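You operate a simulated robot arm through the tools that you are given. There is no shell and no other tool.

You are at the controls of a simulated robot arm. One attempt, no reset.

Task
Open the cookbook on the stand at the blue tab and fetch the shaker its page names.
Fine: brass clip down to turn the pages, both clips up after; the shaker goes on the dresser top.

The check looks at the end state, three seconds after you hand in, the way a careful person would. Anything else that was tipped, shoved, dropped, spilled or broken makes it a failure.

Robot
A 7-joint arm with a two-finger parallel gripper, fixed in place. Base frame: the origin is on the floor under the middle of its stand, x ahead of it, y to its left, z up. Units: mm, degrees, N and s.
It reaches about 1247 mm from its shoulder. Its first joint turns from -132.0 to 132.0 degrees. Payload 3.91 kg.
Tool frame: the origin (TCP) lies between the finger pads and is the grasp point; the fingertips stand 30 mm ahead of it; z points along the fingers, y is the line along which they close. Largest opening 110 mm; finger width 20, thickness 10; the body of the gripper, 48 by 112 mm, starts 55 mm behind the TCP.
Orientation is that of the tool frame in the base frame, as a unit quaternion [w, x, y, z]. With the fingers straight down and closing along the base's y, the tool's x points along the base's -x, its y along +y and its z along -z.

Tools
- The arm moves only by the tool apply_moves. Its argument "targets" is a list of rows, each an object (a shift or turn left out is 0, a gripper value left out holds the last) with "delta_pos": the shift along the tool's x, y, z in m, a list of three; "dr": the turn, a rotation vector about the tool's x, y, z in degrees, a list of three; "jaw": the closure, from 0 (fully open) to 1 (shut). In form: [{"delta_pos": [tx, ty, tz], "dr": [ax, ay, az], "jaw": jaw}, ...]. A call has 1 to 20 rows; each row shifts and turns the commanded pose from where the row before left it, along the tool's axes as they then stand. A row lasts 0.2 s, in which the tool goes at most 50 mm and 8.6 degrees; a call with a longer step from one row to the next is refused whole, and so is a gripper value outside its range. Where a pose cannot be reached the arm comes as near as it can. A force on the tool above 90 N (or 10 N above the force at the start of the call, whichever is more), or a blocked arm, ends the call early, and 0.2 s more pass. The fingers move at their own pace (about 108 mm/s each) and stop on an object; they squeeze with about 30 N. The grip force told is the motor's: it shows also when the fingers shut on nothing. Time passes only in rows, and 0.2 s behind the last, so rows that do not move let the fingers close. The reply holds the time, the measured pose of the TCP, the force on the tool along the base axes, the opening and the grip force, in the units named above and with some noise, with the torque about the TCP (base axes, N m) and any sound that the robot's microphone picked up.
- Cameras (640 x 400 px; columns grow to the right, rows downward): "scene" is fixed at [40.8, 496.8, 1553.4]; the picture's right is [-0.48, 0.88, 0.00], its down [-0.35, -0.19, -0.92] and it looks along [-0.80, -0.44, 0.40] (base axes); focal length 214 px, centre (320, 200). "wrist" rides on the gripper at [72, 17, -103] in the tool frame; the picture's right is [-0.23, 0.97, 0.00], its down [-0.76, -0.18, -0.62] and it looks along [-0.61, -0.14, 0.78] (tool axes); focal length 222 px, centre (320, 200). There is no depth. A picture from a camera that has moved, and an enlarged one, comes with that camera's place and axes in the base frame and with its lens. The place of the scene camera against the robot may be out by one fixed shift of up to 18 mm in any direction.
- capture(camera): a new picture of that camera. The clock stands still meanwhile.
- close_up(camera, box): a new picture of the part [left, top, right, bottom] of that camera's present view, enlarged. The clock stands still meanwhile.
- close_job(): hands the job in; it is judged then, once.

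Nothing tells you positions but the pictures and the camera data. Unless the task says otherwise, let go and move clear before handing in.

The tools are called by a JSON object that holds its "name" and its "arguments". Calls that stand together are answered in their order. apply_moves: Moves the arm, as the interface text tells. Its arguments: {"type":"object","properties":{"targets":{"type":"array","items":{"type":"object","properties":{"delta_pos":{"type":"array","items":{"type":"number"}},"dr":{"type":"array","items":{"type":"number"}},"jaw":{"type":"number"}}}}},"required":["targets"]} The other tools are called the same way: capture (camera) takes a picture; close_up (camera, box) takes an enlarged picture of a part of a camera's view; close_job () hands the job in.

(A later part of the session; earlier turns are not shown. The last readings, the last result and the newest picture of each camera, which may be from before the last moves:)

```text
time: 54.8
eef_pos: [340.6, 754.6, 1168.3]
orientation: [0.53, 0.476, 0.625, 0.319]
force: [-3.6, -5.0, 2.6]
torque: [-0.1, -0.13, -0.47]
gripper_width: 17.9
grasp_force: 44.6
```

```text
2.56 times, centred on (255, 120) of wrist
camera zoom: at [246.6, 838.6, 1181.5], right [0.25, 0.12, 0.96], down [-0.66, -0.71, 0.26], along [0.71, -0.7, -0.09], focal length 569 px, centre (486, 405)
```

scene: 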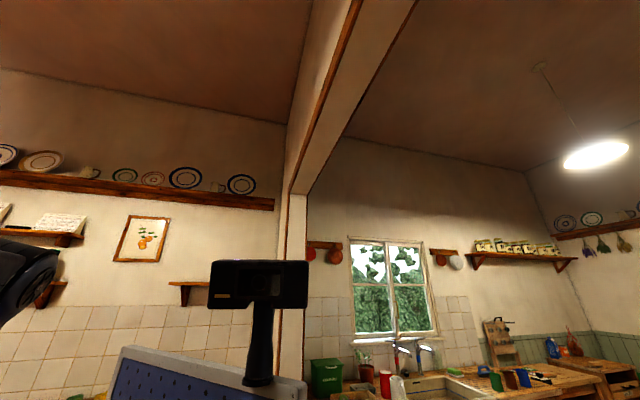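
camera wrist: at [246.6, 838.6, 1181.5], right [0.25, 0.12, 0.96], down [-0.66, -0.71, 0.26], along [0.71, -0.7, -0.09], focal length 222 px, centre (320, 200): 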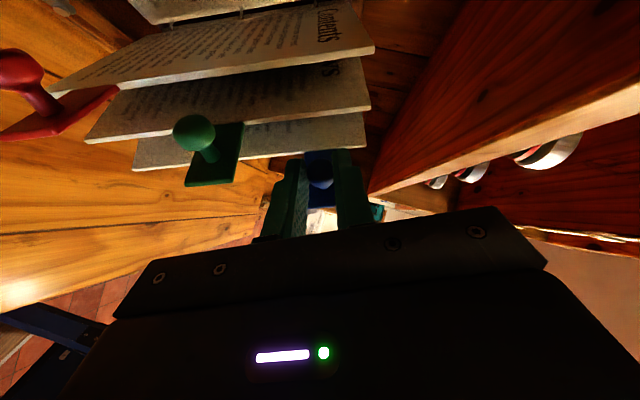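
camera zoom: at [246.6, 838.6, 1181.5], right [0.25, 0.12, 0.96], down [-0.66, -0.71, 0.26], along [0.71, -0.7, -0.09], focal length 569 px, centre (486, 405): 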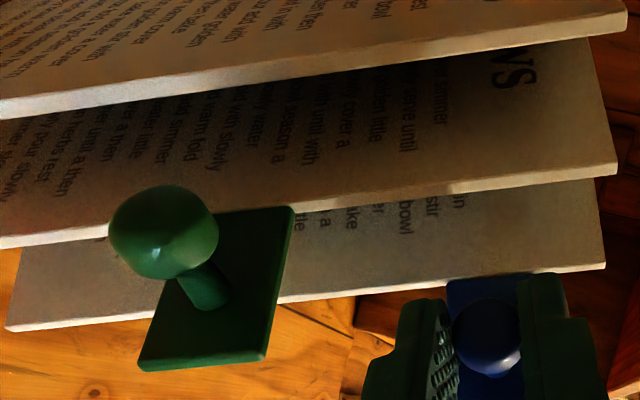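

The second leaf's title ends in "…ws", maybe "Stews". I'll hold the blue leaf still and let the first two fall left so I can read its front.

{"name": "apply_moves", "arguments": {"targets": [{"delta_pos": [0, 0, 0]}, {"delta_pos": [0, 0, 0]}, {"delta_pos": [0, 0, 0]}, {"delta_pos": [0, 0, 0]}, {"delta_pos": [0, 0, 0]}]}}

{"name": "capture", "arguments": {"camera": "wrist"}}

{"name": "close_up", "arguments": {"camera": "wrist", "box": [100, 0, 400, 190]}}

```text
time: 56.0
eef_pos: [340.8, 755.1, 1167.2]
orientation: [0.53, 0.476, 0.625, 0.319]
force: [-4.3, 6.7, 13.7]
torque: [0.1, -0.01, 1.12]
gripper_width: 17.8
grasp_force: 45.3
```

```text
taken
camera wrist: at [246.7, 838.4, 1181.4], right [0.25, 0.12, 0.96], down [-0.66, -0.71, 0.26], along [0.71, -0.7, -0.09], focal length 222 px, centre (320, 200)
```

wrist: 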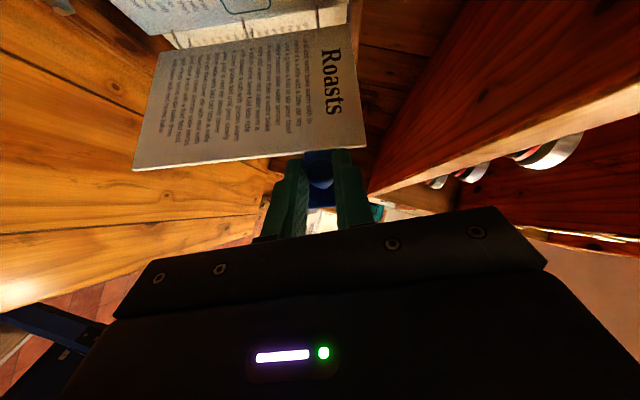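

```text
2.11 times, centred on (250, 95) of wrist
camera zoom: at [246.7, 838.4, 1181.4], right [0.25, 0.12, 0.96], down [-0.66, -0.71, 0.26], along [0.71, -0.7, -0.09], focal length 468 px, centre (467, 421)
```

zoom: 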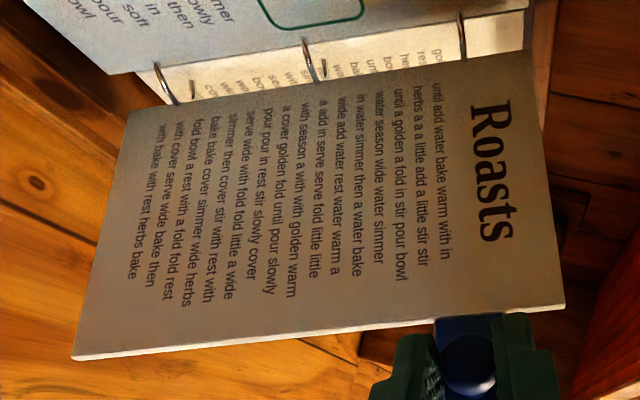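

Leaf 3's front reads "Roasts", and the back of the green leaf (now at left) carries a green-outlined box. So the blue leaf's back should carry the blue one, and it must go fully over. I'll release and withdraw outward so it can fall left.

{"name": "apply_moves", "arguments": {"targets": [{"jaw": 0.6}, {"delta_pos": [-0.018, 0, -0.032]}, {"delta_pos": [-0.022, 0, -0.036]}, {"delta_pos": [-0.03, 0, -0.026]}, {"delta_pos": [-0.03, 0, -0.026]}, {"delta_pos": [0, 0, 0]}, {"delta_pos": [0, 0, 0]}]}}

{"name": "capture", "arguments": {"camera": "wrist"}}

```text
time: 57.6
eef_pos: [224.2, 674.1, 1230.3]
orientation: [0.53, 0.476, 0.625, 0.319]
force: [0.3, 0.2, 1.0]
torque: [0.03, -0.02, 0.01]
gripper_width: 44.0
grasp_force: 0.2
```

```text
taken
camera wrist: at [129.5, 758.2, 1244.6], right [0.25, 0.12, 0.96], down [-0.66, -0.71, 0.26], along [0.71, -0.7, -0.09], focal length 222 px, centre (320, 200)
```

wrist: 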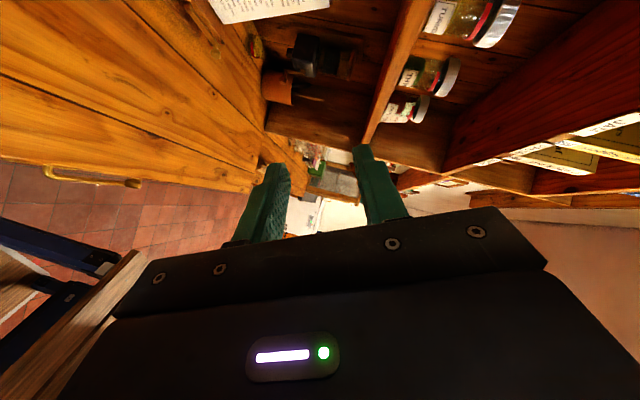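

{"name": "apply_moves", "arguments": {"targets": [{"dr": [0, 8, 0]}, {"dr": [0, 8, 0]}, {"dr": [0, 8, 0]}, {"dr": [0, 8, 0]}, {"dr": [0, 8, 0]}, {"dr": [0, 8, 0]}, {"dr": [0, 7, 0]}, {"delta_pos": [0, 0, 0]}]}}

{"name": "capture", "arguments": {"camera": "wrist"}}

```text
time: 59.4
eef_pos: [223.8, 672.7, 1232.1]
orientation: [0.182, 0.275, 0.799, 0.503]
force: [-0.7, 0.4, 0.3]
torque: [0.01, -0.02, -0.01]
gripper_width: 44.0
grasp_force: 0.1
```

```text
taken
camera wrist: at [113.2, 651.1, 1289.7], right [0.43, 0.19, 0.88], down [0.2, -0.97, 0.12], along [0.88, 0.12, -0.45], focal length 222 px, centre (320, 200)
```

wrist: 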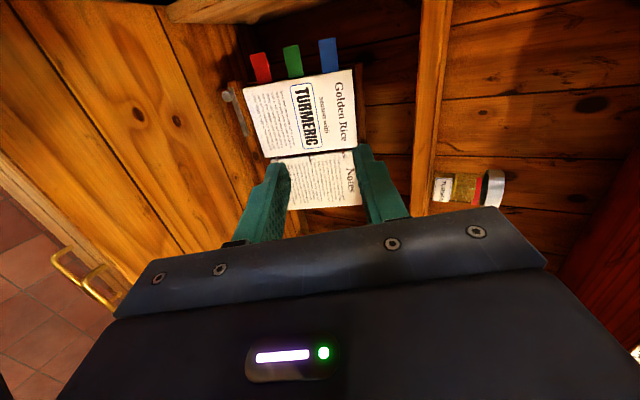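

The book has fallen open with all three tabs on the left. Let me read the page.

{"name": "close_up", "arguments": {"camera": "wrist", "box": [220, 20, 400, 220]}}

{"name": "close_up", "arguments": {"camera": "wrist", "box": [210, 60, 370, 160]}}

```text
2.00 times, centred on (310, 120) of wrist
camera zoom: at [113.2, 651.1, 1289.7], right [0.43, 0.19, 0.88], down [0.2, -0.97, 0.12], along [0.88, 0.12, -0.45], focal length 444 px, centre (340, 360)
```

zoom: 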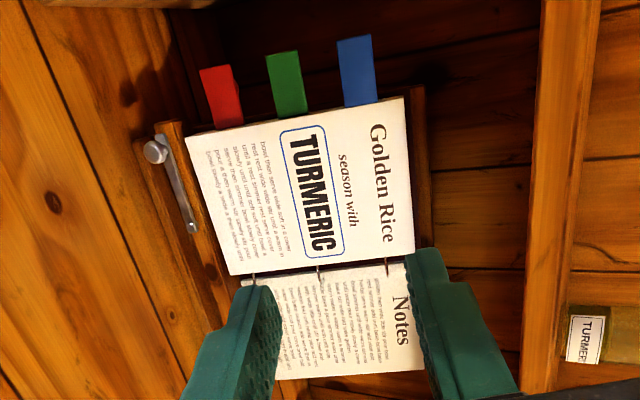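

```text
4.00 times, centred on (290, 110) of wrist
camera zoom: at [113.2, 651.1, 1289.7], right [0.43, 0.19, 0.88], down [0.2, -0.97, 0.12], along [0.88, 0.12, -0.45], focal length 888 px, centre (440, 560)
```

zoom: 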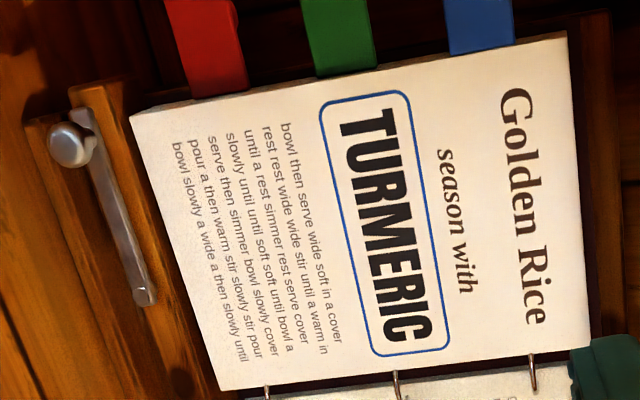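

The blue page says "Golden Rice – season with **TURMERIC**". Next I raise both clips. I'll roll the camera back on top and align the tool squarely with the book (azimuth 45°, about 20° down), in free space.

{"name": "apply_moves", "arguments": {"targets": [{"dr": [0, 0, 8.2], "jaw": 0.62}, {"dr": [0, 0, 8.2]}, {"dr": [0, 0, 8.2]}, {"dr": [0, 0, 8.2]}, {"dr": [0, 0, 8.2]}, {"dr": [0, 0, 8.2]}, {"dr": [0, 0, 8.2]}, {"dr": [0, 0, 8.2]}, {"dr": [0, 0, 8.2]}, {"dr": [0, 0, 8.2]}, {"dr": [0, 0, 8.2]}, {"dr": [-5.4, 0, 2.6]}, {"dr": [0, 5, 0]}, {"delta_pos": [0, 0, 0]}]}}

{"name": "capture", "arguments": {"camera": "wrist"}}

```text
time: 62.4
eef_pos: [224.6, 672.7, 1230.2]
orientation: [-0.217, 0.756, 0.32, 0.529]
force: [-0.6, -0.1, -0.4]
torque: [0.0, 0.01, -0.01]
gripper_width: 41.8
grasp_force: 0.0
```

```text
taken
camera wrist: at [184.8, 610.9, 1335.5], right [0.64, -0.74, -0.2], down [-0.72, -0.48, -0.5], along [0.27, 0.47, -0.84], focal length 222 px, centre (320, 200)
```

wrist: 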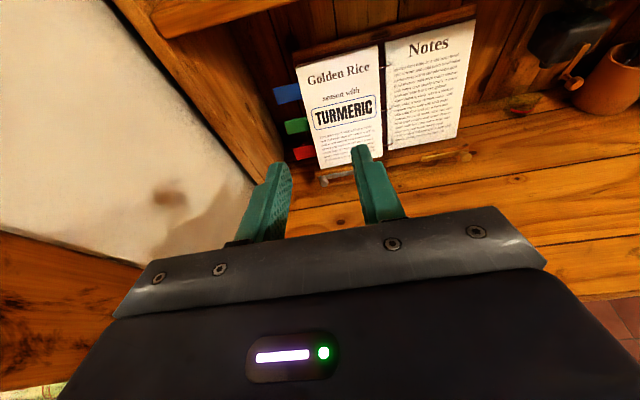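

{"name": "close_up", "arguments": {"camera": "wrist", "box": [280, 120, 480, 220]}}

{"name": "close_up", "arguments": {"camera": "wrist", "box": [270, 20, 490, 160]}}

```text
3.20 times, centred on (380, 170) of wrist
camera zoom: at [184.8, 610.9, 1335.5], right [0.64, -0.74, -0.2], down [-0.72, -0.48, -0.5], along [0.27, 0.47, -0.84], focal length 711 px, centre (128, 296)
```

zoom: 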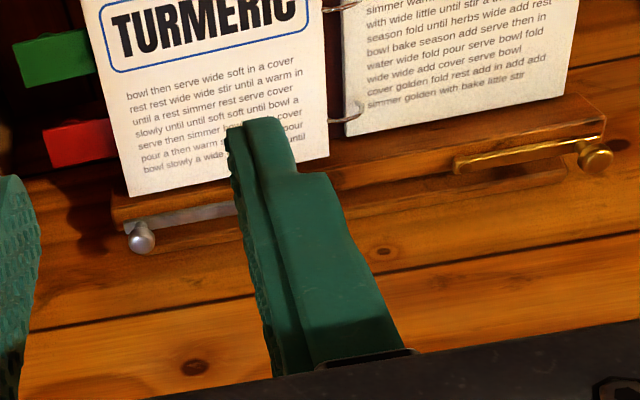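

```text
2.86 times, centred on (380, 90) of wrist
camera zoom: at [184.8, 610.9, 1335.5], right [0.64, -0.74, -0.2], down [-0.72, -0.48, -0.5], along [0.27, 0.47, -0.84], focal length 635 px, centre (149, 514)
```

zoom: 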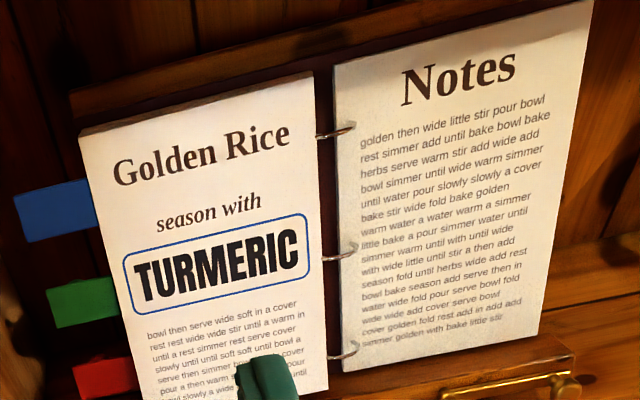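

Steel knob ≈ (340, 834, 966), brass knob ≈ (549, 645, 957). I'll go to about 80 mm in front of the steel knob and look again.

{"name": "apply_moves", "arguments": {"targets": [{"delta_pos": [-0.03, -0.0057, 0.0326]}, {"delta_pos": [-0.03, -0.0057, 0.0326]}, {"delta_pos": [-0.03, -0.0057, 0.0326]}, {"delta_pos": [-0.03, -0.0057, 0.0326]}, {"delta_pos": [-0.03, -0.0057, 0.0326]}, {"delta_pos": [-0.0297, -0.0055, 0.0323]}, {"delta_pos": [0, 0, 0]}, {"delta_pos": [0, 0, 0]}]}}

{"name": "capture", "arguments": {"camera": "wrist"}}

{"name": "close_up", "arguments": {"camera": "wrist", "box": [240, 80, 440, 205]}}

```text
time: 64.2
eef_pos: [285.3, 781.9, 995.7]
orientation: [-0.217, 0.756, 0.321, 0.528]
force: [-0.1, -0.6, -0.5]
torque: [0.02, 0.03, 0.02]
gripper_width: 41.9
grasp_force: 0.1
```

```text
taken
camera wrist: at [247.0, 719.7, 1098.7], right [0.64, -0.74, -0.2], down [-0.72, -0.48, -0.5], along [0.27, 0.47, -0.84], focal length 222 px, centre (320, 200)
```

wrist: 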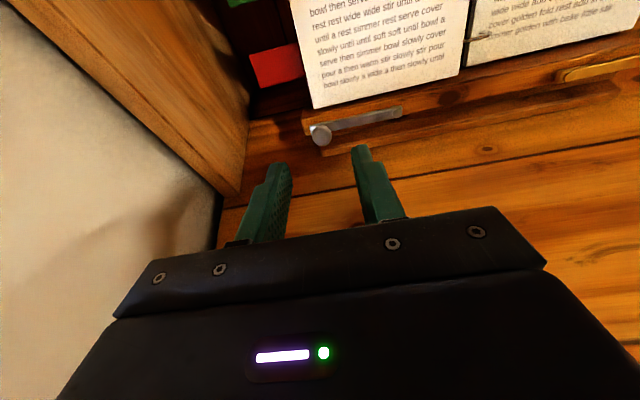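

```text
3.20 times, centred on (340, 142) of wrist
camera zoom: at [247.0, 719.7, 1098.7], right [0.64, -0.74, -0.2], down [-0.72, -0.48, -0.5], along [0.27, 0.47, -0.84], focal length 711 px, centre (256, 384)
```

zoom: 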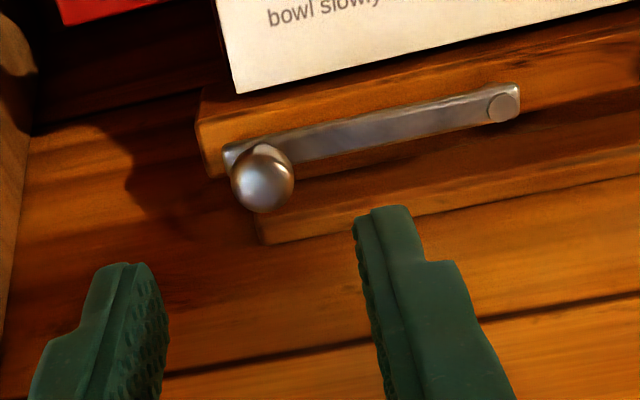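

{"name": "apply_moves", "arguments": {"targets": [{"delta_pos": [-0.006, 0.0005, 0.02]}, {"delta_pos": [0, 0, 0.02]}, {"delta_pos": [0, 0, 0]}, {"delta_pos": [0, 0, 0]}]}}

{"name": "close_up", "arguments": {"camera": "wrist", "box": [240, 80, 440, 205]}}

```text
time: 65.2
eef_pos: [310.0, 805.3, 976.2]
orientation: [-0.217, 0.756, 0.32, 0.529]
force: [-0.1, -0.3, 0.5]
torque: [-0.03, 0.01, 0.01]
gripper_width: 41.9
grasp_force: 0.1
```

```text
3.20 times, centred on (340, 142) of wrist
camera zoom: at [271.9, 743.9, 1079.4], right [0.64, -0.74, -0.2], down [-0.72, -0.48, -0.5], along [0.27, 0.47, -0.84], focal length 711 px, centre (256, 384)
```

zoom: 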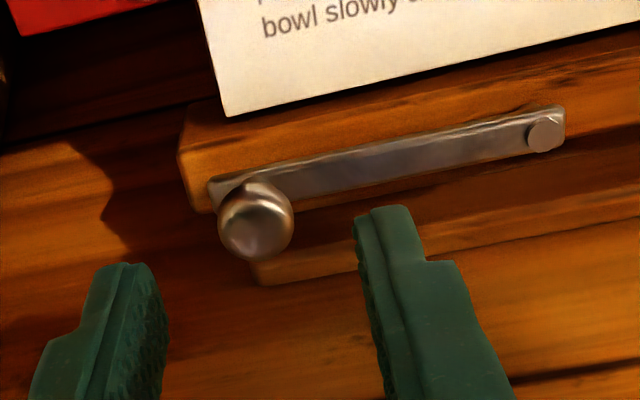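

{"name": "apply_moves", "arguments": {"targets": [{"delta_pos": [0, 0.025, 0]}, {"delta_pos": [0, 0, 0]}, {"delta_pos": [0, 0, 0]}]}}

{"name": "close_up", "arguments": {"camera": "wrist", "box": [240, 80, 440, 205]}}

```text
time: 66.0
eef_pos: [329.3, 788.5, 976.9]
orientation: [-0.217, 0.755, 0.32, 0.529]
force: [-0.4, 0.8, -0.1]
torque: [-0.05, 0.0, 0.01]
gripper_width: 41.7
grasp_force: 0.0
```

```text
3.20 times, centred on (340, 142) of wrist
camera zoom: at [290.1, 726.3, 1080.0], right [0.64, -0.74, -0.2], down [-0.72, -0.48, -0.5], along [0.27, 0.47, -0.84], focal length 711 px, centre (256, 384)
```

zoom: 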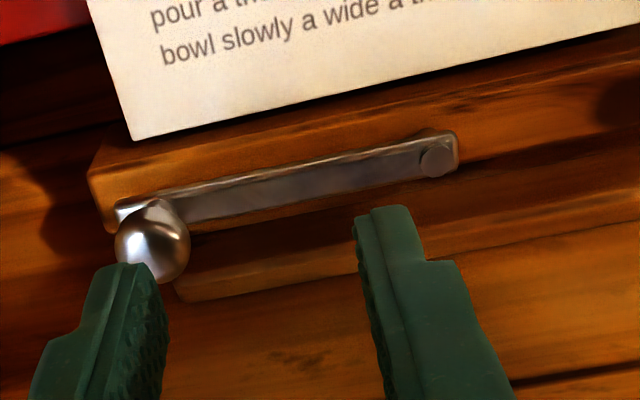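

Lateral parallax now gives the steel knob 51 mm ahead and the pivot 70 mm to its right. I'll centre on the knob, advance 27 mm and pinch it.

{"name": "apply_moves", "arguments": {"targets": [{"delta_pos": [-0.001, -0.0258, 0]}, {"delta_pos": [-0.001, 0, 0.014]}, {"delta_pos": [0, 0, 0.012]}, {"delta_pos": [0, 0, 0]}]}}

{"name": "close_up", "arguments": {"camera": "wrist", "box": [240, 80, 440, 205]}}

```text
time: 67.0
eef_pos: [327.5, 823.5, 965.8]
orientation: [-0.217, 0.756, 0.321, 0.528]
force: [0.3, 0.5, 0.1]
torque: [0.03, 0.03, 0.01]
gripper_width: 41.7
grasp_force: 0.1
```

```text
3.20 times, centred on (340, 142) of wrist
camera zoom: at [288.7, 761.3, 1069.2], right [0.64, -0.74, -0.2], down [-0.72, -0.48, -0.5], along [0.27, 0.47, -0.84], focal length 711 px, centre (256, 384)
```

zoom: 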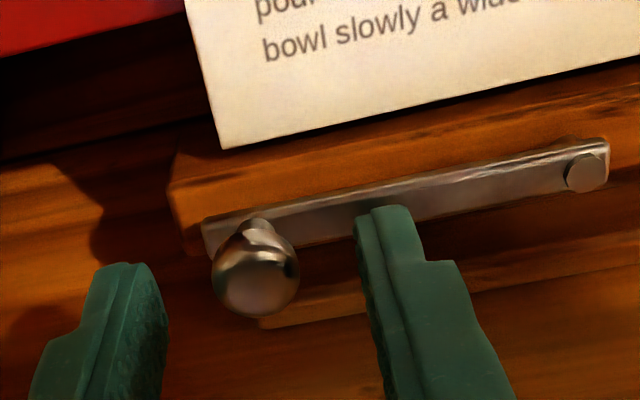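

{"name": "apply_moves", "arguments": {"targets": [{"delta_pos": [0, 0, 0.001], "jaw": 1}, {"jaw": 1}, {"jaw": 1}]}}

{"name": "close_up", "arguments": {"camera": "wrist", "box": [240, 80, 440, 205]}}

```text
time: 67.8
eef_pos: [329.0, 823.5, 965.3]
orientation: [-0.217, 0.756, 0.32, 0.529]
force: [-4.7, -16.4, 4.9]
torque: [-0.17, 0.07, -0.23]
gripper_width: 17.0
grasp_force: 44.7
```

```text
3.20 times, centred on (340, 142) of wrist
camera zoom: at [289.1, 761.3, 1068.9], right [0.64, -0.74, -0.2], down [-0.72, -0.48, -0.5], along [0.27, 0.47, -0.84], focal length 711 px, centre (256, 384)
```

zoom: 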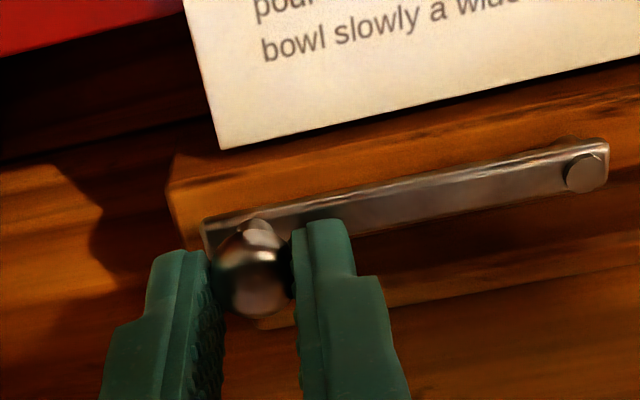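

The steel knob is pinched. I'll lift it along its arc (radius about 70 mm) and check after the first 22°.

{"name": "apply_moves", "arguments": {"targets": [{"delta_pos": [0.0091, 0.0006, 0]}, {"delta_pos": [0.009, 0.0018, 0]}, {"delta_pos": [0.0087, 0.0029, 0]}]}}

{"name": "close_up", "arguments": {"camera": "wrist", "box": [240, 80, 440, 205]}}

```text
time: 68.6
eef_pos: [339.7, 826.2, 989.5]
orientation: [-0.217, 0.756, 0.32, 0.529]
force: [-4.6, -4.8, 0.1]
torque: [0.05, 0.11, -0.04]
gripper_width: 16.9
grasp_force: 45.3
```

```text
3.20 times, centred on (340, 142) of wrist
camera zoom: at [299.3, 765.0, 1094.0], right [0.64, -0.74, -0.2], down [-0.72, -0.48, -0.5], along [0.27, 0.47, -0.84], focal length 711 px, centre (256, 384)
```

zoom: 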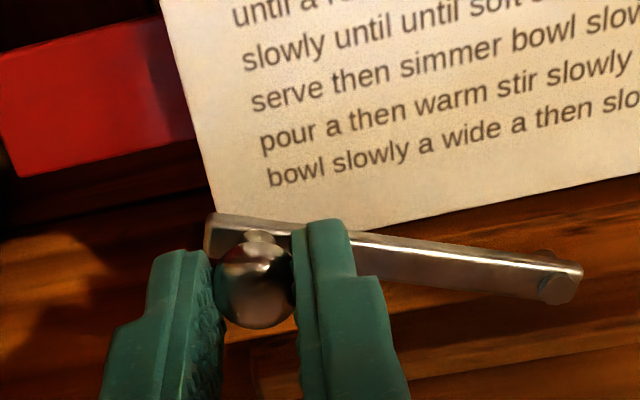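

{"name": "apply_moves", "arguments": {"targets": [{"delta_pos": [0.0082, 0.0041, 0]}, {"delta_pos": [0.0076, 0.0051, 0]}, {"delta_pos": [0.0069, 0.006, 0]}]}}

{"name": "close_up", "arguments": {"camera": "wrist", "box": [240, 80, 440, 205]}}

```text
time: 69.4
eef_pos: [353.4, 822.1, 1011.6]
orientation: [-0.217, 0.755, 0.319, 0.53]
force: [-9.3, 10.2, 11.4]
torque: [0.43, -0.06, 0.31]
gripper_width: 16.9
grasp_force: 45.0
```

```text
3.20 times, centred on (340, 142) of wrist
camera zoom: at [315.0, 760.5, 1116.0], right [0.64, -0.74, -0.2], down [-0.72, -0.48, -0.5], along [0.27, 0.47, -0.84], focal length 711 px, centre (256, 384)
```

zoom: 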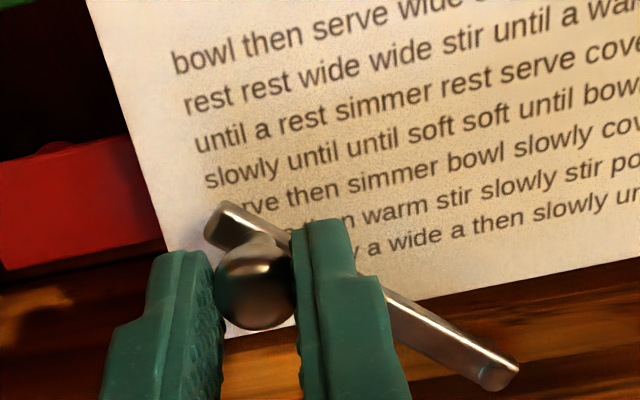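

{"name": "apply_moves", "arguments": {"targets": [{"delta_pos": [0.0075, 0.0045, 0]}, {"delta_pos": [0.0058, 0.0076, 0]}, {"delta_pos": [0.0045, 0.0085, 0]}]}}

{"name": "close_up", "arguments": {"camera": "wrist", "box": [240, 80, 440, 205]}}

```text
time: 70.2
eef_pos: [373.9, 811.8, 1028.2]
orientation: [-0.216, 0.756, 0.319, 0.529]
force: [-8.4, -5.1, 3.4]
torque: [0.08, 0.06, -0.08]
gripper_width: 16.6
grasp_force: 44.6
```

```text
3.20 times, centred on (340, 142) of wrist
camera zoom: at [335.0, 749.8, 1132.0], right [0.64, -0.74, -0.2], down [-0.72, -0.48, -0.5], along [0.27, 0.47, -0.84], focal length 711 px, centre (256, 384)
```

zoom: 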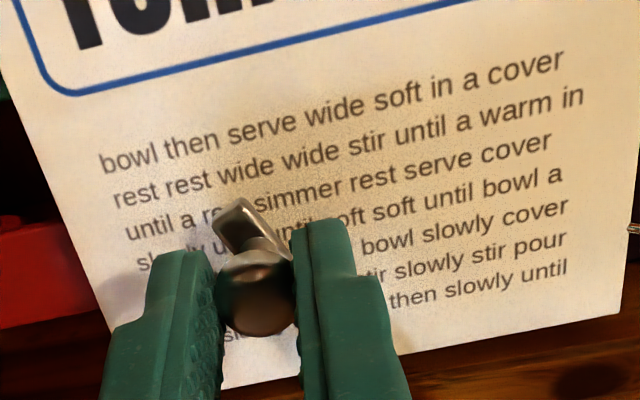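

{"name": "apply_moves", "arguments": {"targets": [{"delta_pos": [0.0033, 0.009, 0]}, {"delta_pos": [0.0019, 0.0093, 0]}]}}

{"name": "close_up", "arguments": {"camera": "wrist", "box": [240, 80, 440, 205]}}

```text
time: 70.8
eef_pos: [387.7, 801.4, 1033.7]
orientation: [-0.217, 0.756, 0.32, 0.529]
force: [-3.8, 0.4, 4.1]
torque: [0.0, 0.16, 0.04]
gripper_width: 16.8
grasp_force: 45.0
```

```text
3.20 times, centred on (340, 142) of wrist
camera zoom: at [349.1, 738.6, 1137.3], right [0.64, -0.74, -0.2], down [-0.72, -0.48, -0.5], along [0.27, 0.47, -0.84], focal length 711 px, centre (256, 384)
```

zoom: 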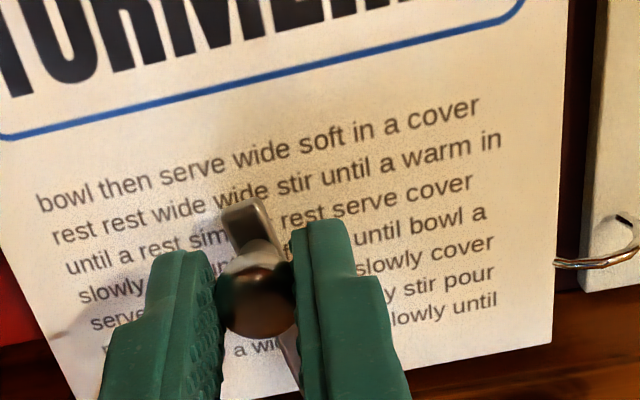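

{"name": "apply_moves", "arguments": {"targets": [{"delta_pos": [0.0008, 0.0085, 0]}, {"delta_pos": [0, 0, 0]}]}}

{"name": "capture", "arguments": {"camera": "wrist"}}

{"name": "close_up", "arguments": {"camera": "wrist", "box": [240, 80, 440, 205]}}

```text
time: 71.4
eef_pos: [394.2, 794.6, 1035.1]
orientation: [-0.216, 0.756, 0.32, 0.529]
force: [-0.9, 0.6, 1.9]
torque: [0.21, 0.03, 0.03]
gripper_width: 16.7
grasp_force: 45.0
```

```text
taken
camera wrist: at [355.0, 732.9, 1137.5], right [0.64, -0.74, -0.2], down [-0.72, -0.48, -0.5], along [0.27, 0.47, -0.84], focal length 222 px, centre (320, 200)
```

wrist: 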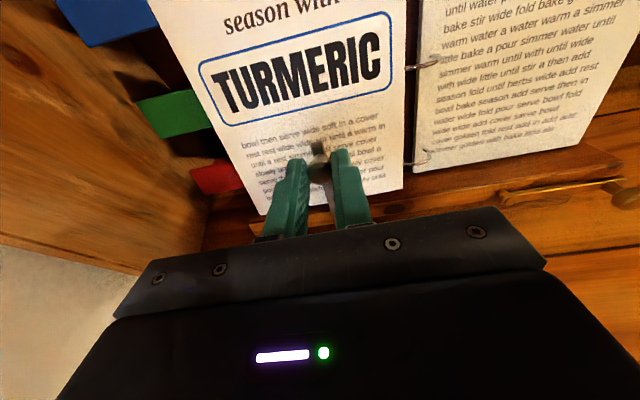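

```text
3.20 times, centred on (340, 142) of wrist
camera zoom: at [355.0, 732.9, 1137.5], right [0.64, -0.74, -0.2], down [-0.72, -0.48, -0.5], along [0.27, 0.47, -0.84], focal length 711 px, centre (256, 384)
```

zoom: 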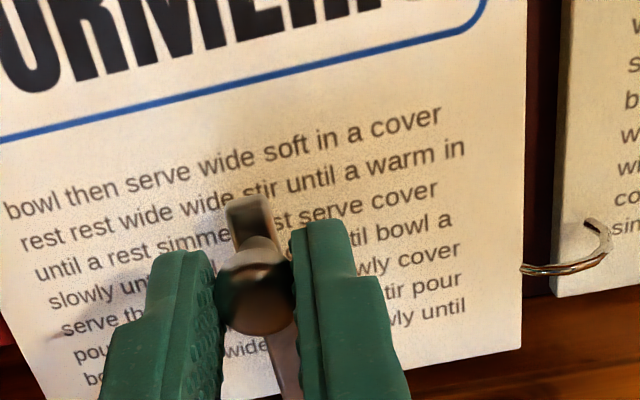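

{"name": "apply_moves", "arguments": {"targets": [{"delta_pos": [0.0002, 0.005, 0]}, {"delta_pos": [0, 0, 0]}]}}

{"name": "close_up", "arguments": {"camera": "wrist", "box": [240, 80, 440, 205]}}

```text
time: 72.0
eef_pos: [397.0, 791.4, 1034.0]
orientation: [-0.218, 0.755, 0.32, 0.529]
force: [-4.2, 10.6, -0.6]
torque: [0.15, 0.19, 0.22]
gripper_width: 16.7
grasp_force: 44.8
```

```text
3.20 times, centred on (340, 142) of wrist
camera zoom: at [357.9, 730.1, 1137.4], right [0.64, -0.74, -0.2], down [-0.72, -0.48, -0.5], along [0.27, 0.47, -0.84], focal length 711 px, centre (256, 384)
```

zoom: 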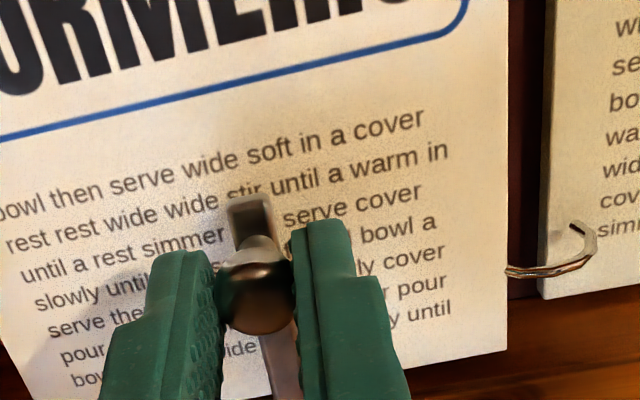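

It has met its upper stop, so the steel clip is up. Releasing and backing off.

{"name": "apply_moves", "arguments": {"targets": [{"delta_pos": [0, -0.002, 0]}, {"jaw": 0.62}, {"jaw": 0.62}, {"delta_pos": [0, 0, -0.03]}, {"delta_pos": [0, 0, -0.04]}, {"delta_pos": [0, 0, -0.04]}, {"delta_pos": [0, 0, 0]}]}}

{"name": "capture", "arguments": {"camera": "wrist"}}

```text
time: 73.6
eef_pos: [322.8, 719.5, 1072.8]
orientation: [-0.216, 0.756, 0.32, 0.528]
force: [-0.4, -0.2, 0.9]
torque: [-0.01, 0.0, 0.01]
gripper_width: 41.7
grasp_force: 0.1
```

```text
taken
camera wrist: at [283.6, 657.7, 1176.4], right [0.64, -0.74, -0.2], down [-0.72, -0.48, -0.5], along [0.27, 0.47, -0.84], focal length 222 px, centre (320, 200)
```

wrist: 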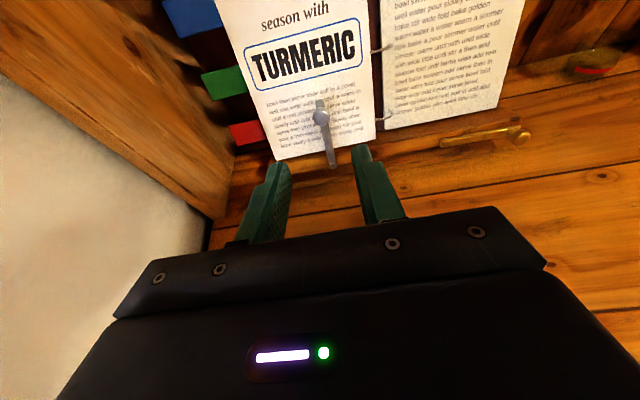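

Steel is up. Next I move right to stand in front of the brass knob, which mirrors the steel one at roughly (545, 640, 957).

{"name": "apply_moves", "arguments": {"targets": [{"delta_pos": [-0.008, 0.045, 0]}, {"delta_pos": [-0.012, 0.045, 0.01]}, {"delta_pos": [-0.016, 0.042, 0.013]}, {"delta_pos": [-0.02, 0.041, 0.015]}, {"delta_pos": [-0.0207, 0.0402, 0.0165]}, {"delta_pos": [0, 0, 0]}, {"delta_pos": [0, 0, 0]}]}}

{"name": "capture", "arguments": {"camera": "wrist"}}

{"name": "close_up", "arguments": {"camera": "wrist", "box": [240, 80, 440, 205]}}

```text
time: 75.2
eef_pos: [493.6, 585.0, 983.3]
orientation: [-0.217, 0.755, 0.32, 0.529]
force: [0.7, 0.4, -0.8]
torque: [-0.02, -0.02, 0.02]
gripper_width: 41.7
grasp_force: 0.1
```

```text
taken
camera wrist: at [454.6, 524.1, 1087.1], right [0.64, -0.74, -0.2], down [-0.72, -0.48, -0.5], along [0.27, 0.47, -0.84], focal length 222 px, centre (320, 200)
```

wrist: 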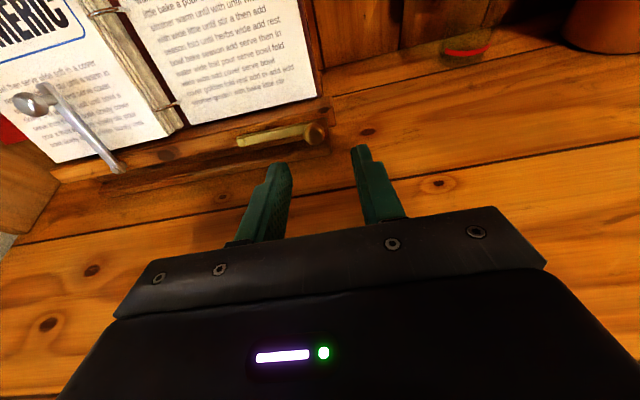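

```text
3.20 times, centred on (340, 142) of wrist
camera zoom: at [454.6, 524.1, 1087.1], right [0.64, -0.74, -0.2], down [-0.72, -0.48, -0.5], along [0.27, 0.47, -0.84], focal length 711 px, centre (256, 384)
```

zoom: 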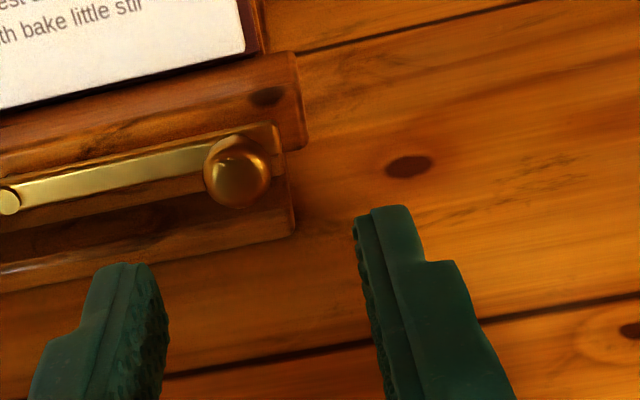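

{"name": "apply_moves", "arguments": {"targets": [{"delta_pos": [0, -0.0048, 0.02]}, {"delta_pos": [0, 0, 0.02]}, {"delta_pos": [0, 0, 0]}, {"delta_pos": [0, 0, 0]}]}}

{"name": "close_up", "arguments": {"camera": "wrist", "box": [240, 80, 440, 205]}}

```text
time: 76.2
eef_pos: [515.7, 617.0, 969.7]
orientation: [-0.217, 0.756, 0.321, 0.528]
force: [-0.5, 0.5, 0.2]
torque: [0.02, -0.02, -0.01]
gripper_width: 42.1
grasp_force: 0.0
```

```text
3.20 times, centred on (340, 142) of wrist
camera zoom: at [477.5, 554.6, 1073.3], right [0.64, -0.74, -0.2], down [-0.72, -0.48, -0.5], along [0.27, 0.47, -0.84], focal length 711 px, centre (256, 384)
```

zoom: 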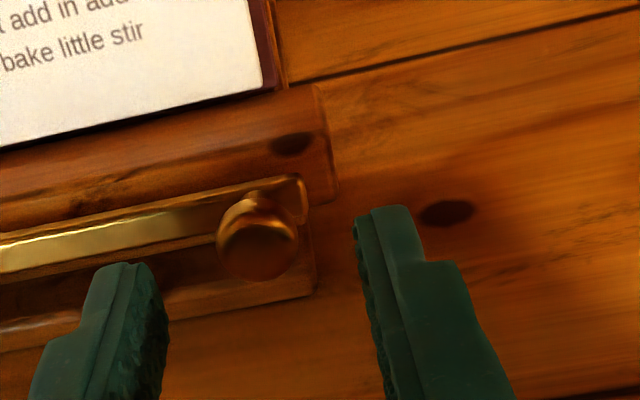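

{"name": "apply_moves", "arguments": {"targets": [{"delta_pos": [0, 0, 0.015]}, {"delta_pos": [0, 0, 0]}, {"jaw": 1}, {"jaw": 1}, {"jaw": 1}]}}

{"name": "close_up", "arguments": {"camera": "wrist", "box": [240, 80, 440, 205]}}

```text
time: 77.4
eef_pos: [526.8, 624.8, 965.2]
orientation: [-0.216, 0.756, 0.32, 0.529]
force: [3.5, -6.5, 0.0]
torque: [-0.05, -0.01, -0.18]
gripper_width: 16.6
grasp_force: 45.0
```

```text
3.20 times, centred on (340, 142) of wrist
camera zoom: at [488.0, 564.4, 1068.0], right [0.64, -0.74, -0.2], down [-0.72, -0.48, -0.5], along [0.27, 0.47, -0.84], focal length 711 px, centre (256, 384)
```

zoom: 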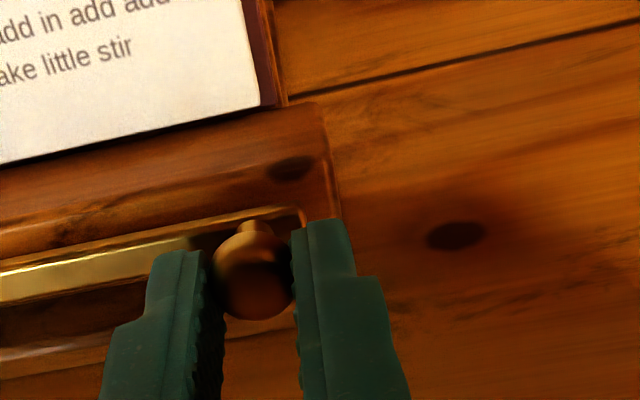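

{"name": "apply_moves", "arguments": {"targets": [{"delta_pos": [0.0096, -0.0007, 0]}, {"delta_pos": [0.0095, -0.0019, 0]}, {"delta_pos": [0.0092, -0.0031, 0]}, {"delta_pos": [0.0087, -0.0043, 0]}]}}

{"name": "close_up", "arguments": {"camera": "wrist", "box": [240, 80, 440, 205]}}

```text
time: 78.4
eef_pos: [529.2, 641.3, 1000.8]
orientation: [-0.217, 0.755, 0.32, 0.53]
force: [14.5, -17.1, 10.3]
torque: [0.01, -0.61, -0.35]
gripper_width: 16.8
grasp_force: 45.2
```

```text
3.20 times, centred on (340, 142) of wrist
camera zoom: at [490.6, 580.5, 1103.9], right [0.64, -0.74, -0.2], down [-0.72, -0.48, -0.5], along [0.28, 0.47, -0.84], focal length 711 px, centre (256, 384)
```

zoom: 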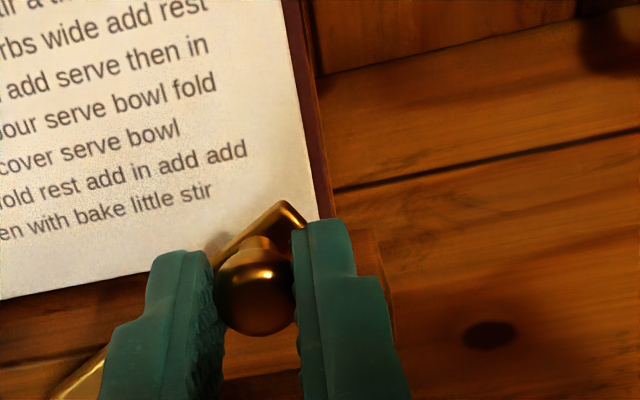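

{"name": "apply_moves", "arguments": {"targets": [{"delta_pos": [0.0015, 0.003, 0]}, {"delta_pos": [0, 0, 0]}]}}

```text
time: 79.0
eef_pos: [530.1, 642.5, 999.2]
orientation: [-0.216, 0.757, 0.32, 0.528]
force: [11.3, 12.6, -2.6]
torque: [0.51, -0.26, -0.02]
gripper_width: 16.9
grasp_force: 45.6
```

{"name": "apply_moves", "arguments": {"targets": [{"delta_pos": [0.0078, -0.005, 0.001]}, {"delta_pos": [0.0073, -0.006, 0.001]}]}}

{"name": "close_up", "arguments": {"camera": "wrist", "box": [240, 80, 440, 205]}}

```text
time: 79.6
eef_pos: [526.5, 653.9, 1015.2]
orientation: [-0.216, 0.756, 0.32, 0.529]
force: [-7.5, -14.0, 6.4]
torque: [-0.18, -0.17, -0.03]
gripper_width: 16.9
grasp_force: 44.9
```

```text
3.20 times, centred on (340, 142) of wrist
camera zoom: at [487.6, 591.9, 1118.1], right [0.64, -0.74, -0.2], down [-0.72, -0.48, -0.5], along [0.27, 0.47, -0.84], focal length 711 px, centre (256, 384)
```

zoom: 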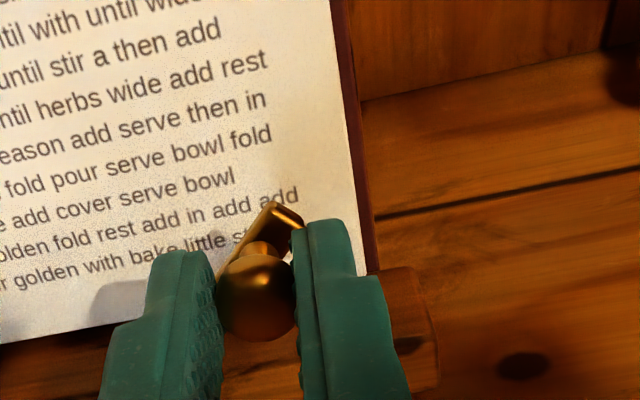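

{"name": "apply_moves", "arguments": {"targets": [{"delta_pos": [0.0066, -0.0071, -0.001]}, {"delta_pos": [0.0055, -0.008, 0]}, {"delta_pos": [0.0044, -0.0087, 0]}]}}

{"name": "close_up", "arguments": {"camera": "wrist", "box": [240, 80, 440, 205]}}

```text
time: 80.4
eef_pos: [514.2, 673.5, 1029.8]
orientation: [-0.216, 0.756, 0.319, 0.529]
force: [5.1, -0.8, 1.6]
torque: [-0.01, -0.26, -0.04]
gripper_width: 16.8
grasp_force: 45.0
```

```text
3.20 times, centred on (340, 142) of wrist
camera zoom: at [475.3, 612.7, 1133.8], right [0.64, -0.74, -0.2], down [-0.72, -0.48, -0.5], along [0.27, 0.47, -0.84], focal length 711 px, centre (256, 384)
```

zoom: 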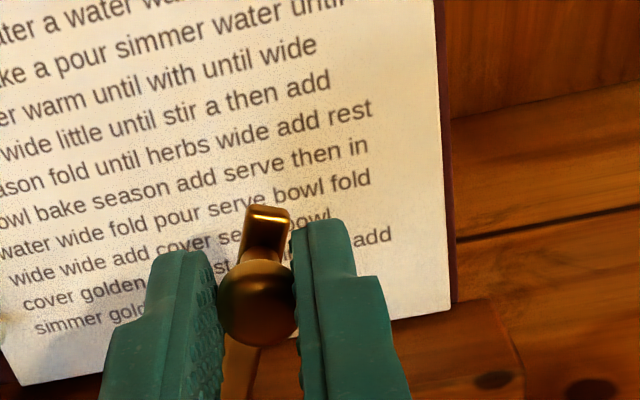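

{"name": "apply_moves", "arguments": {"targets": [{"delta_pos": [0.0031, -0.0092, 0]}, {"delta_pos": [0.0019, -0.0093, 0]}, {"delta_pos": [0.0005, -0.005, 0]}]}}

{"name": "close_up", "arguments": {"camera": "wrist", "box": [240, 80, 440, 205]}}

```text
time: 81.2
eef_pos: [497.5, 693.6, 1033.9]
orientation: [-0.215, 0.756, 0.319, 0.529]
force: [2.2, -2.2, 1.4]
torque: [-0.16, -0.16, -0.01]
gripper_width: 16.7
grasp_force: 45.0
```

```text
3.20 times, centred on (340, 142) of wrist
camera zoom: at [459.4, 630.7, 1137.9], right [0.64, -0.74, -0.2], down [-0.72, -0.48, -0.5], along [0.27, 0.47, -0.84], focal length 711 px, centre (256, 384)
```

zoom: 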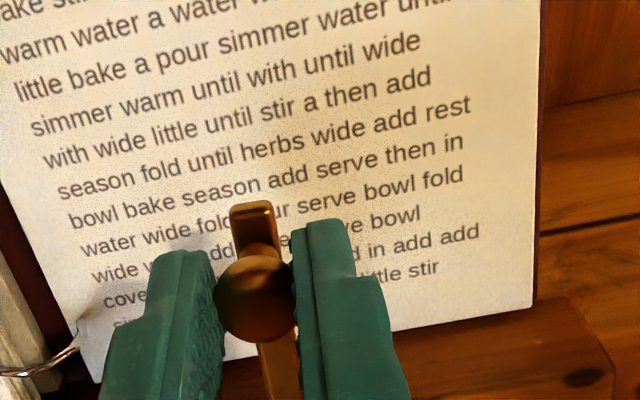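

{"name": "apply_moves", "arguments": {"targets": [{"delta_pos": [0, -0.003, 0]}, {"delta_pos": [0, 0, 0]}]}}

```text
time: 81.8
eef_pos: [496.3, 694.7, 1034.3]
orientation: [-0.216, 0.756, 0.319, 0.529]
force: [2.8, 0.4, 0.3]
torque: [0.03, -0.1, -0.05]
gripper_width: 16.7
grasp_force: 45.2
```

{"name": "apply_moves", "arguments": {"targets": [{"delta_pos": [0, -0.003, 0]}, {"delta_pos": [0, 0, 0]}]}}

{"name": "close_up", "arguments": {"camera": "wrist", "box": [240, 80, 440, 205]}}

```text
time: 82.4
eef_pos: [495.0, 694.9, 1033.9]
orientation: [-0.215, 0.756, 0.318, 0.53]
force: [9.5, -20.8, 2.9]
torque: [-0.19, -0.38, -0.43]
gripper_width: 16.7
grasp_force: 44.7
```

```text
3.20 times, centred on (340, 142) of wrist
camera zoom: at [456.5, 633.6, 1137.9], right [0.64, -0.74, -0.2], down [-0.72, -0.48, -0.5], along [0.27, 0.46, -0.84], focal length 711 px, centre (256, 384)
```

zoom: 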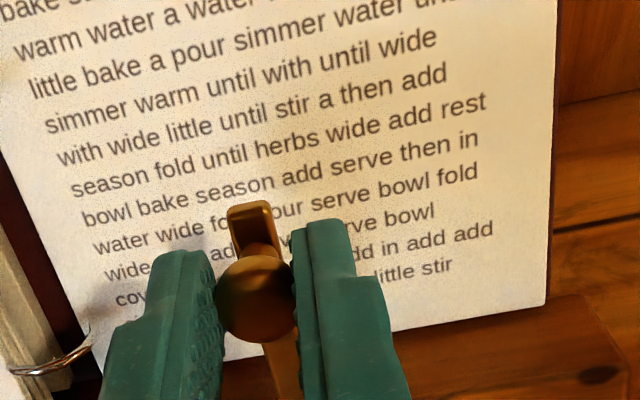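

The brass clip has met its upper stop. I'll relax, release and back away to check the whole book.

{"name": "apply_moves", "arguments": {"targets": [{"delta_pos": [0, 0.003, 0]}, {"jaw": 0.62}, {"jaw": 0.62}, {"delta_pos": [0, 0, -0.03]}, {"delta_pos": [0, 0, -0.04]}, {"delta_pos": [0.02, 0, -0.04]}, {"delta_pos": [0.03, 0, -0.035]}, {"delta_pos": [0.03, 0, -0.035]}, {"delta_pos": [0, 0, 0]}]}}

{"name": "capture", "arguments": {"camera": "wrist"}}

{"name": "close_up", "arguments": {"camera": "wrist", "box": [120, 40, 420, 220]}}

```text
time: 84.4
eef_pos: [395.3, 594.9, 1172.1]
orientation: [-0.216, 0.756, 0.319, 0.529]
force: [0.2, 0.6, 0.4]
torque: [0.01, -0.04, -0.02]
gripper_width: 41.8
grasp_force: 0.0
```

```text
taken
camera wrist: at [356.9, 533.1, 1275.9], right [0.64, -0.74, -0.2], down [-0.72, -0.48, -0.5], along [0.27, 0.47, -0.84], focal length 222 px, centre (320, 200)
```

wrist: 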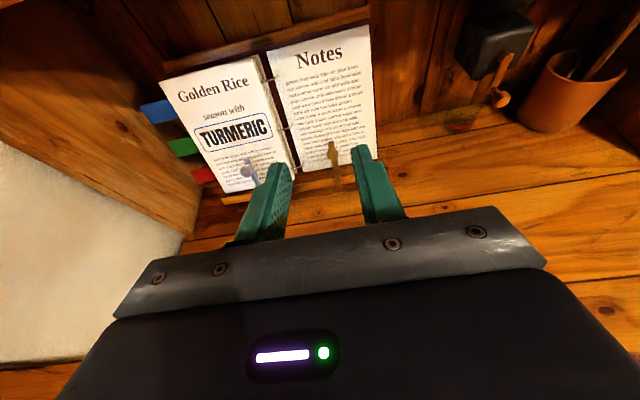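

```text
2.13 times, centred on (270, 130) of wrist
camera zoom: at [356.9, 533.1, 1275.9], right [0.64, -0.74, -0.2], down [-0.72, -0.48, -0.5], along [0.27, 0.47, -0.84], focal length 474 px, centre (427, 349)
```

zoom: 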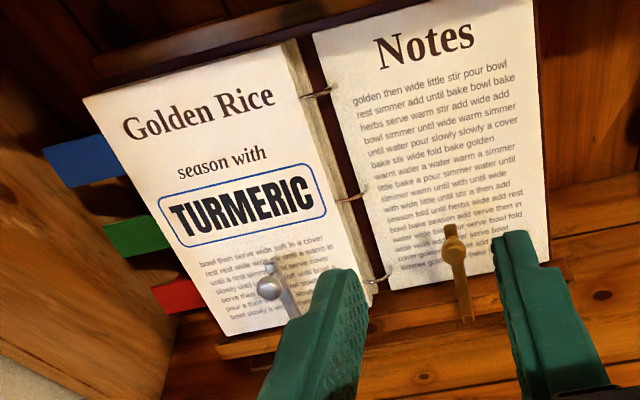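

The page stays open at the blue tab with both clips up. Now I'll rise to the shaker shelf, keeping the 20° pitch, to line up with the Turmeric shaker.

{"name": "apply_moves", "arguments": {"targets": [{"delta_pos": [0.0413, 0, -0.0153], "jaw": 0.1}, {"delta_pos": [0.0413, 0, -0.0153]}, {"delta_pos": [0.0413, 0, -0.0153]}, {"delta_pos": [0.0413, -0.01, -0.0153]}, {"delta_pos": [0, -0.032, 0]}, {"delta_pos": [0, 0, 0]}, {"delta_pos": [0, 0, 0]}]}}

{"name": "capture", "arguments": {"camera": "wrist"}}

{"name": "close_up", "arguments": {"camera": "wrist", "box": [200, 0, 440, 150]}}

```text
time: 86.0
eef_pos: [366.5, 625.2, 1348.3]
orientation: [-0.216, 0.756, 0.319, 0.529]
force: [-0.7, 0.2, 0.0]
torque: [0.02, -0.01, 0.02]
gripper_width: 99.1
grasp_force: 0.1
```

```text
taken
camera wrist: at [326.7, 563.7, 1451.6], right [0.64, -0.74, -0.2], down [-0.72, -0.48, -0.5], along [0.27, 0.47, -0.84], focal length 222 px, centre (320, 200)
```

wrist: 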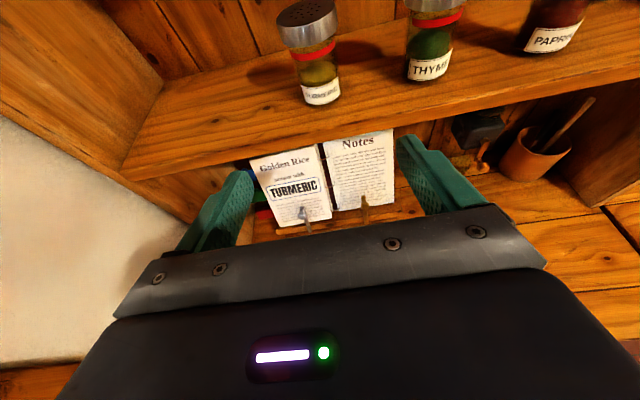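

```text
2.67 times, centred on (320, 75) of wrist
camera zoom: at [326.7, 563.7, 1451.6], right [0.64, -0.74, -0.2], down [-0.72, -0.48, -0.5], along [0.27, 0.47, -0.84], focal length 592 px, centre (320, 533)
```

zoom: 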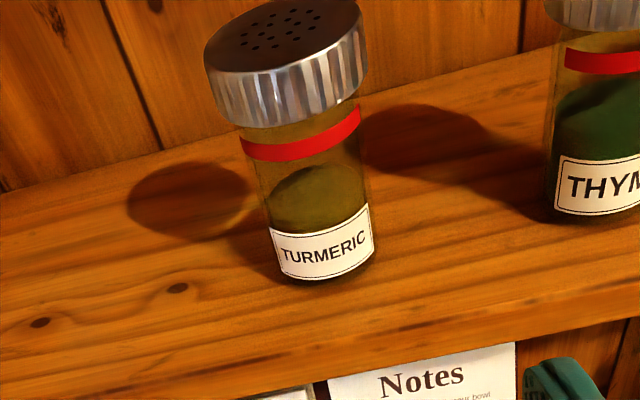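

Turmeric stands straight ahead (r' ≈ −183, about 180 mm on). I'll approach in stages with the jaw wide open.

{"name": "apply_moves", "arguments": {"targets": [{"delta_pos": [0.029, 0, 0.02]}, {"delta_pos": [0, 0, 0.03]}, {"delta_pos": [0, 0, 0.03]}, {"delta_pos": [0, 0, 0]}, {"delta_pos": [0, 0, 0]}]}}

{"name": "capture", "arguments": {"camera": "wrist"}}

```text
time: 87.2
eef_pos: [425.5, 686.7, 1346.3]
orientation: [-0.217, 0.756, 0.32, 0.529]
force: [-0.3, 0.6, 0.0]
torque: [0.04, 0.02, 0.02]
gripper_width: 99.2
grasp_force: 0.0
```

```text
taken
camera wrist: at [386.3, 624.6, 1450.3], right [0.64, -0.74, -0.2], down [-0.72, -0.48, -0.5], along [0.27, 0.47, -0.84], focal length 222 px, centre (320, 200)
```

wrist: 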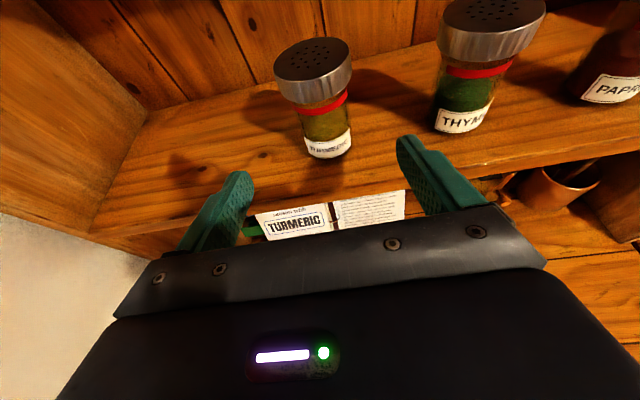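

{"name": "close_up", "arguments": {"camera": "wrist", "box": [230, 20, 430, 180]}}

```text
2.50 times, centred on (330, 100) of wrist
camera zoom: at [386.3, 624.6, 1450.3], right [0.64, -0.74, -0.2], down [-0.72, -0.48, -0.5], along [0.27, 0.47, -0.84], focal length 555 px, centre (295, 450)
```

zoom: 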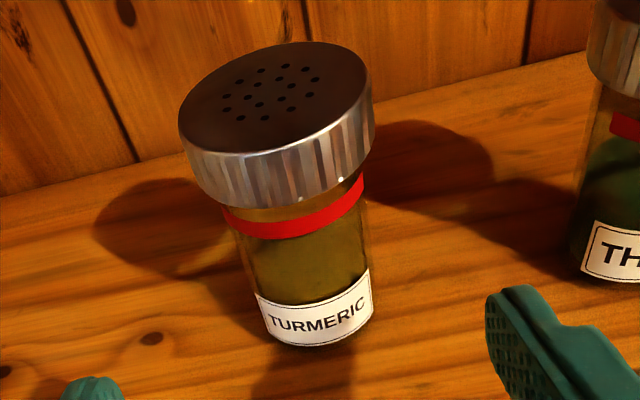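

The cap centre triangulates to n' ≈ 882, r' ≈ −181, top z ≈ 1369, base ≈ 1278. I'll go on straight along the tool axis.

{"name": "apply_moves", "arguments": {"targets": [{"delta_pos": [0, 0.0032, 0.02]}, {"delta_pos": [0, 0, 0.02]}, {"delta_pos": [0, 0, 0.02]}, {"delta_pos": [0, 0, 0]}]}}

{"name": "capture", "arguments": {"camera": "wrist"}}

```text
time: 88.2
eef_pos: [467.9, 724.4, 1325.3]
orientation: [-0.216, 0.756, 0.32, 0.529]
force: [-0.1, 0.0, -0.1]
torque: [0.0, -0.04, -0.02]
gripper_width: 99.0
grasp_force: 0.1
```

```text
taken
camera wrist: at [427.8, 662.1, 1429.8], right [0.64, -0.74, -0.2], down [-0.72, -0.48, -0.5], along [0.27, 0.47, -0.84], focal length 222 px, centre (320, 200)
```

wrist: 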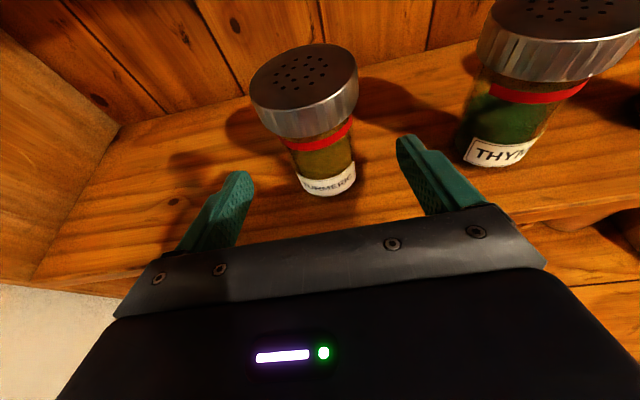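

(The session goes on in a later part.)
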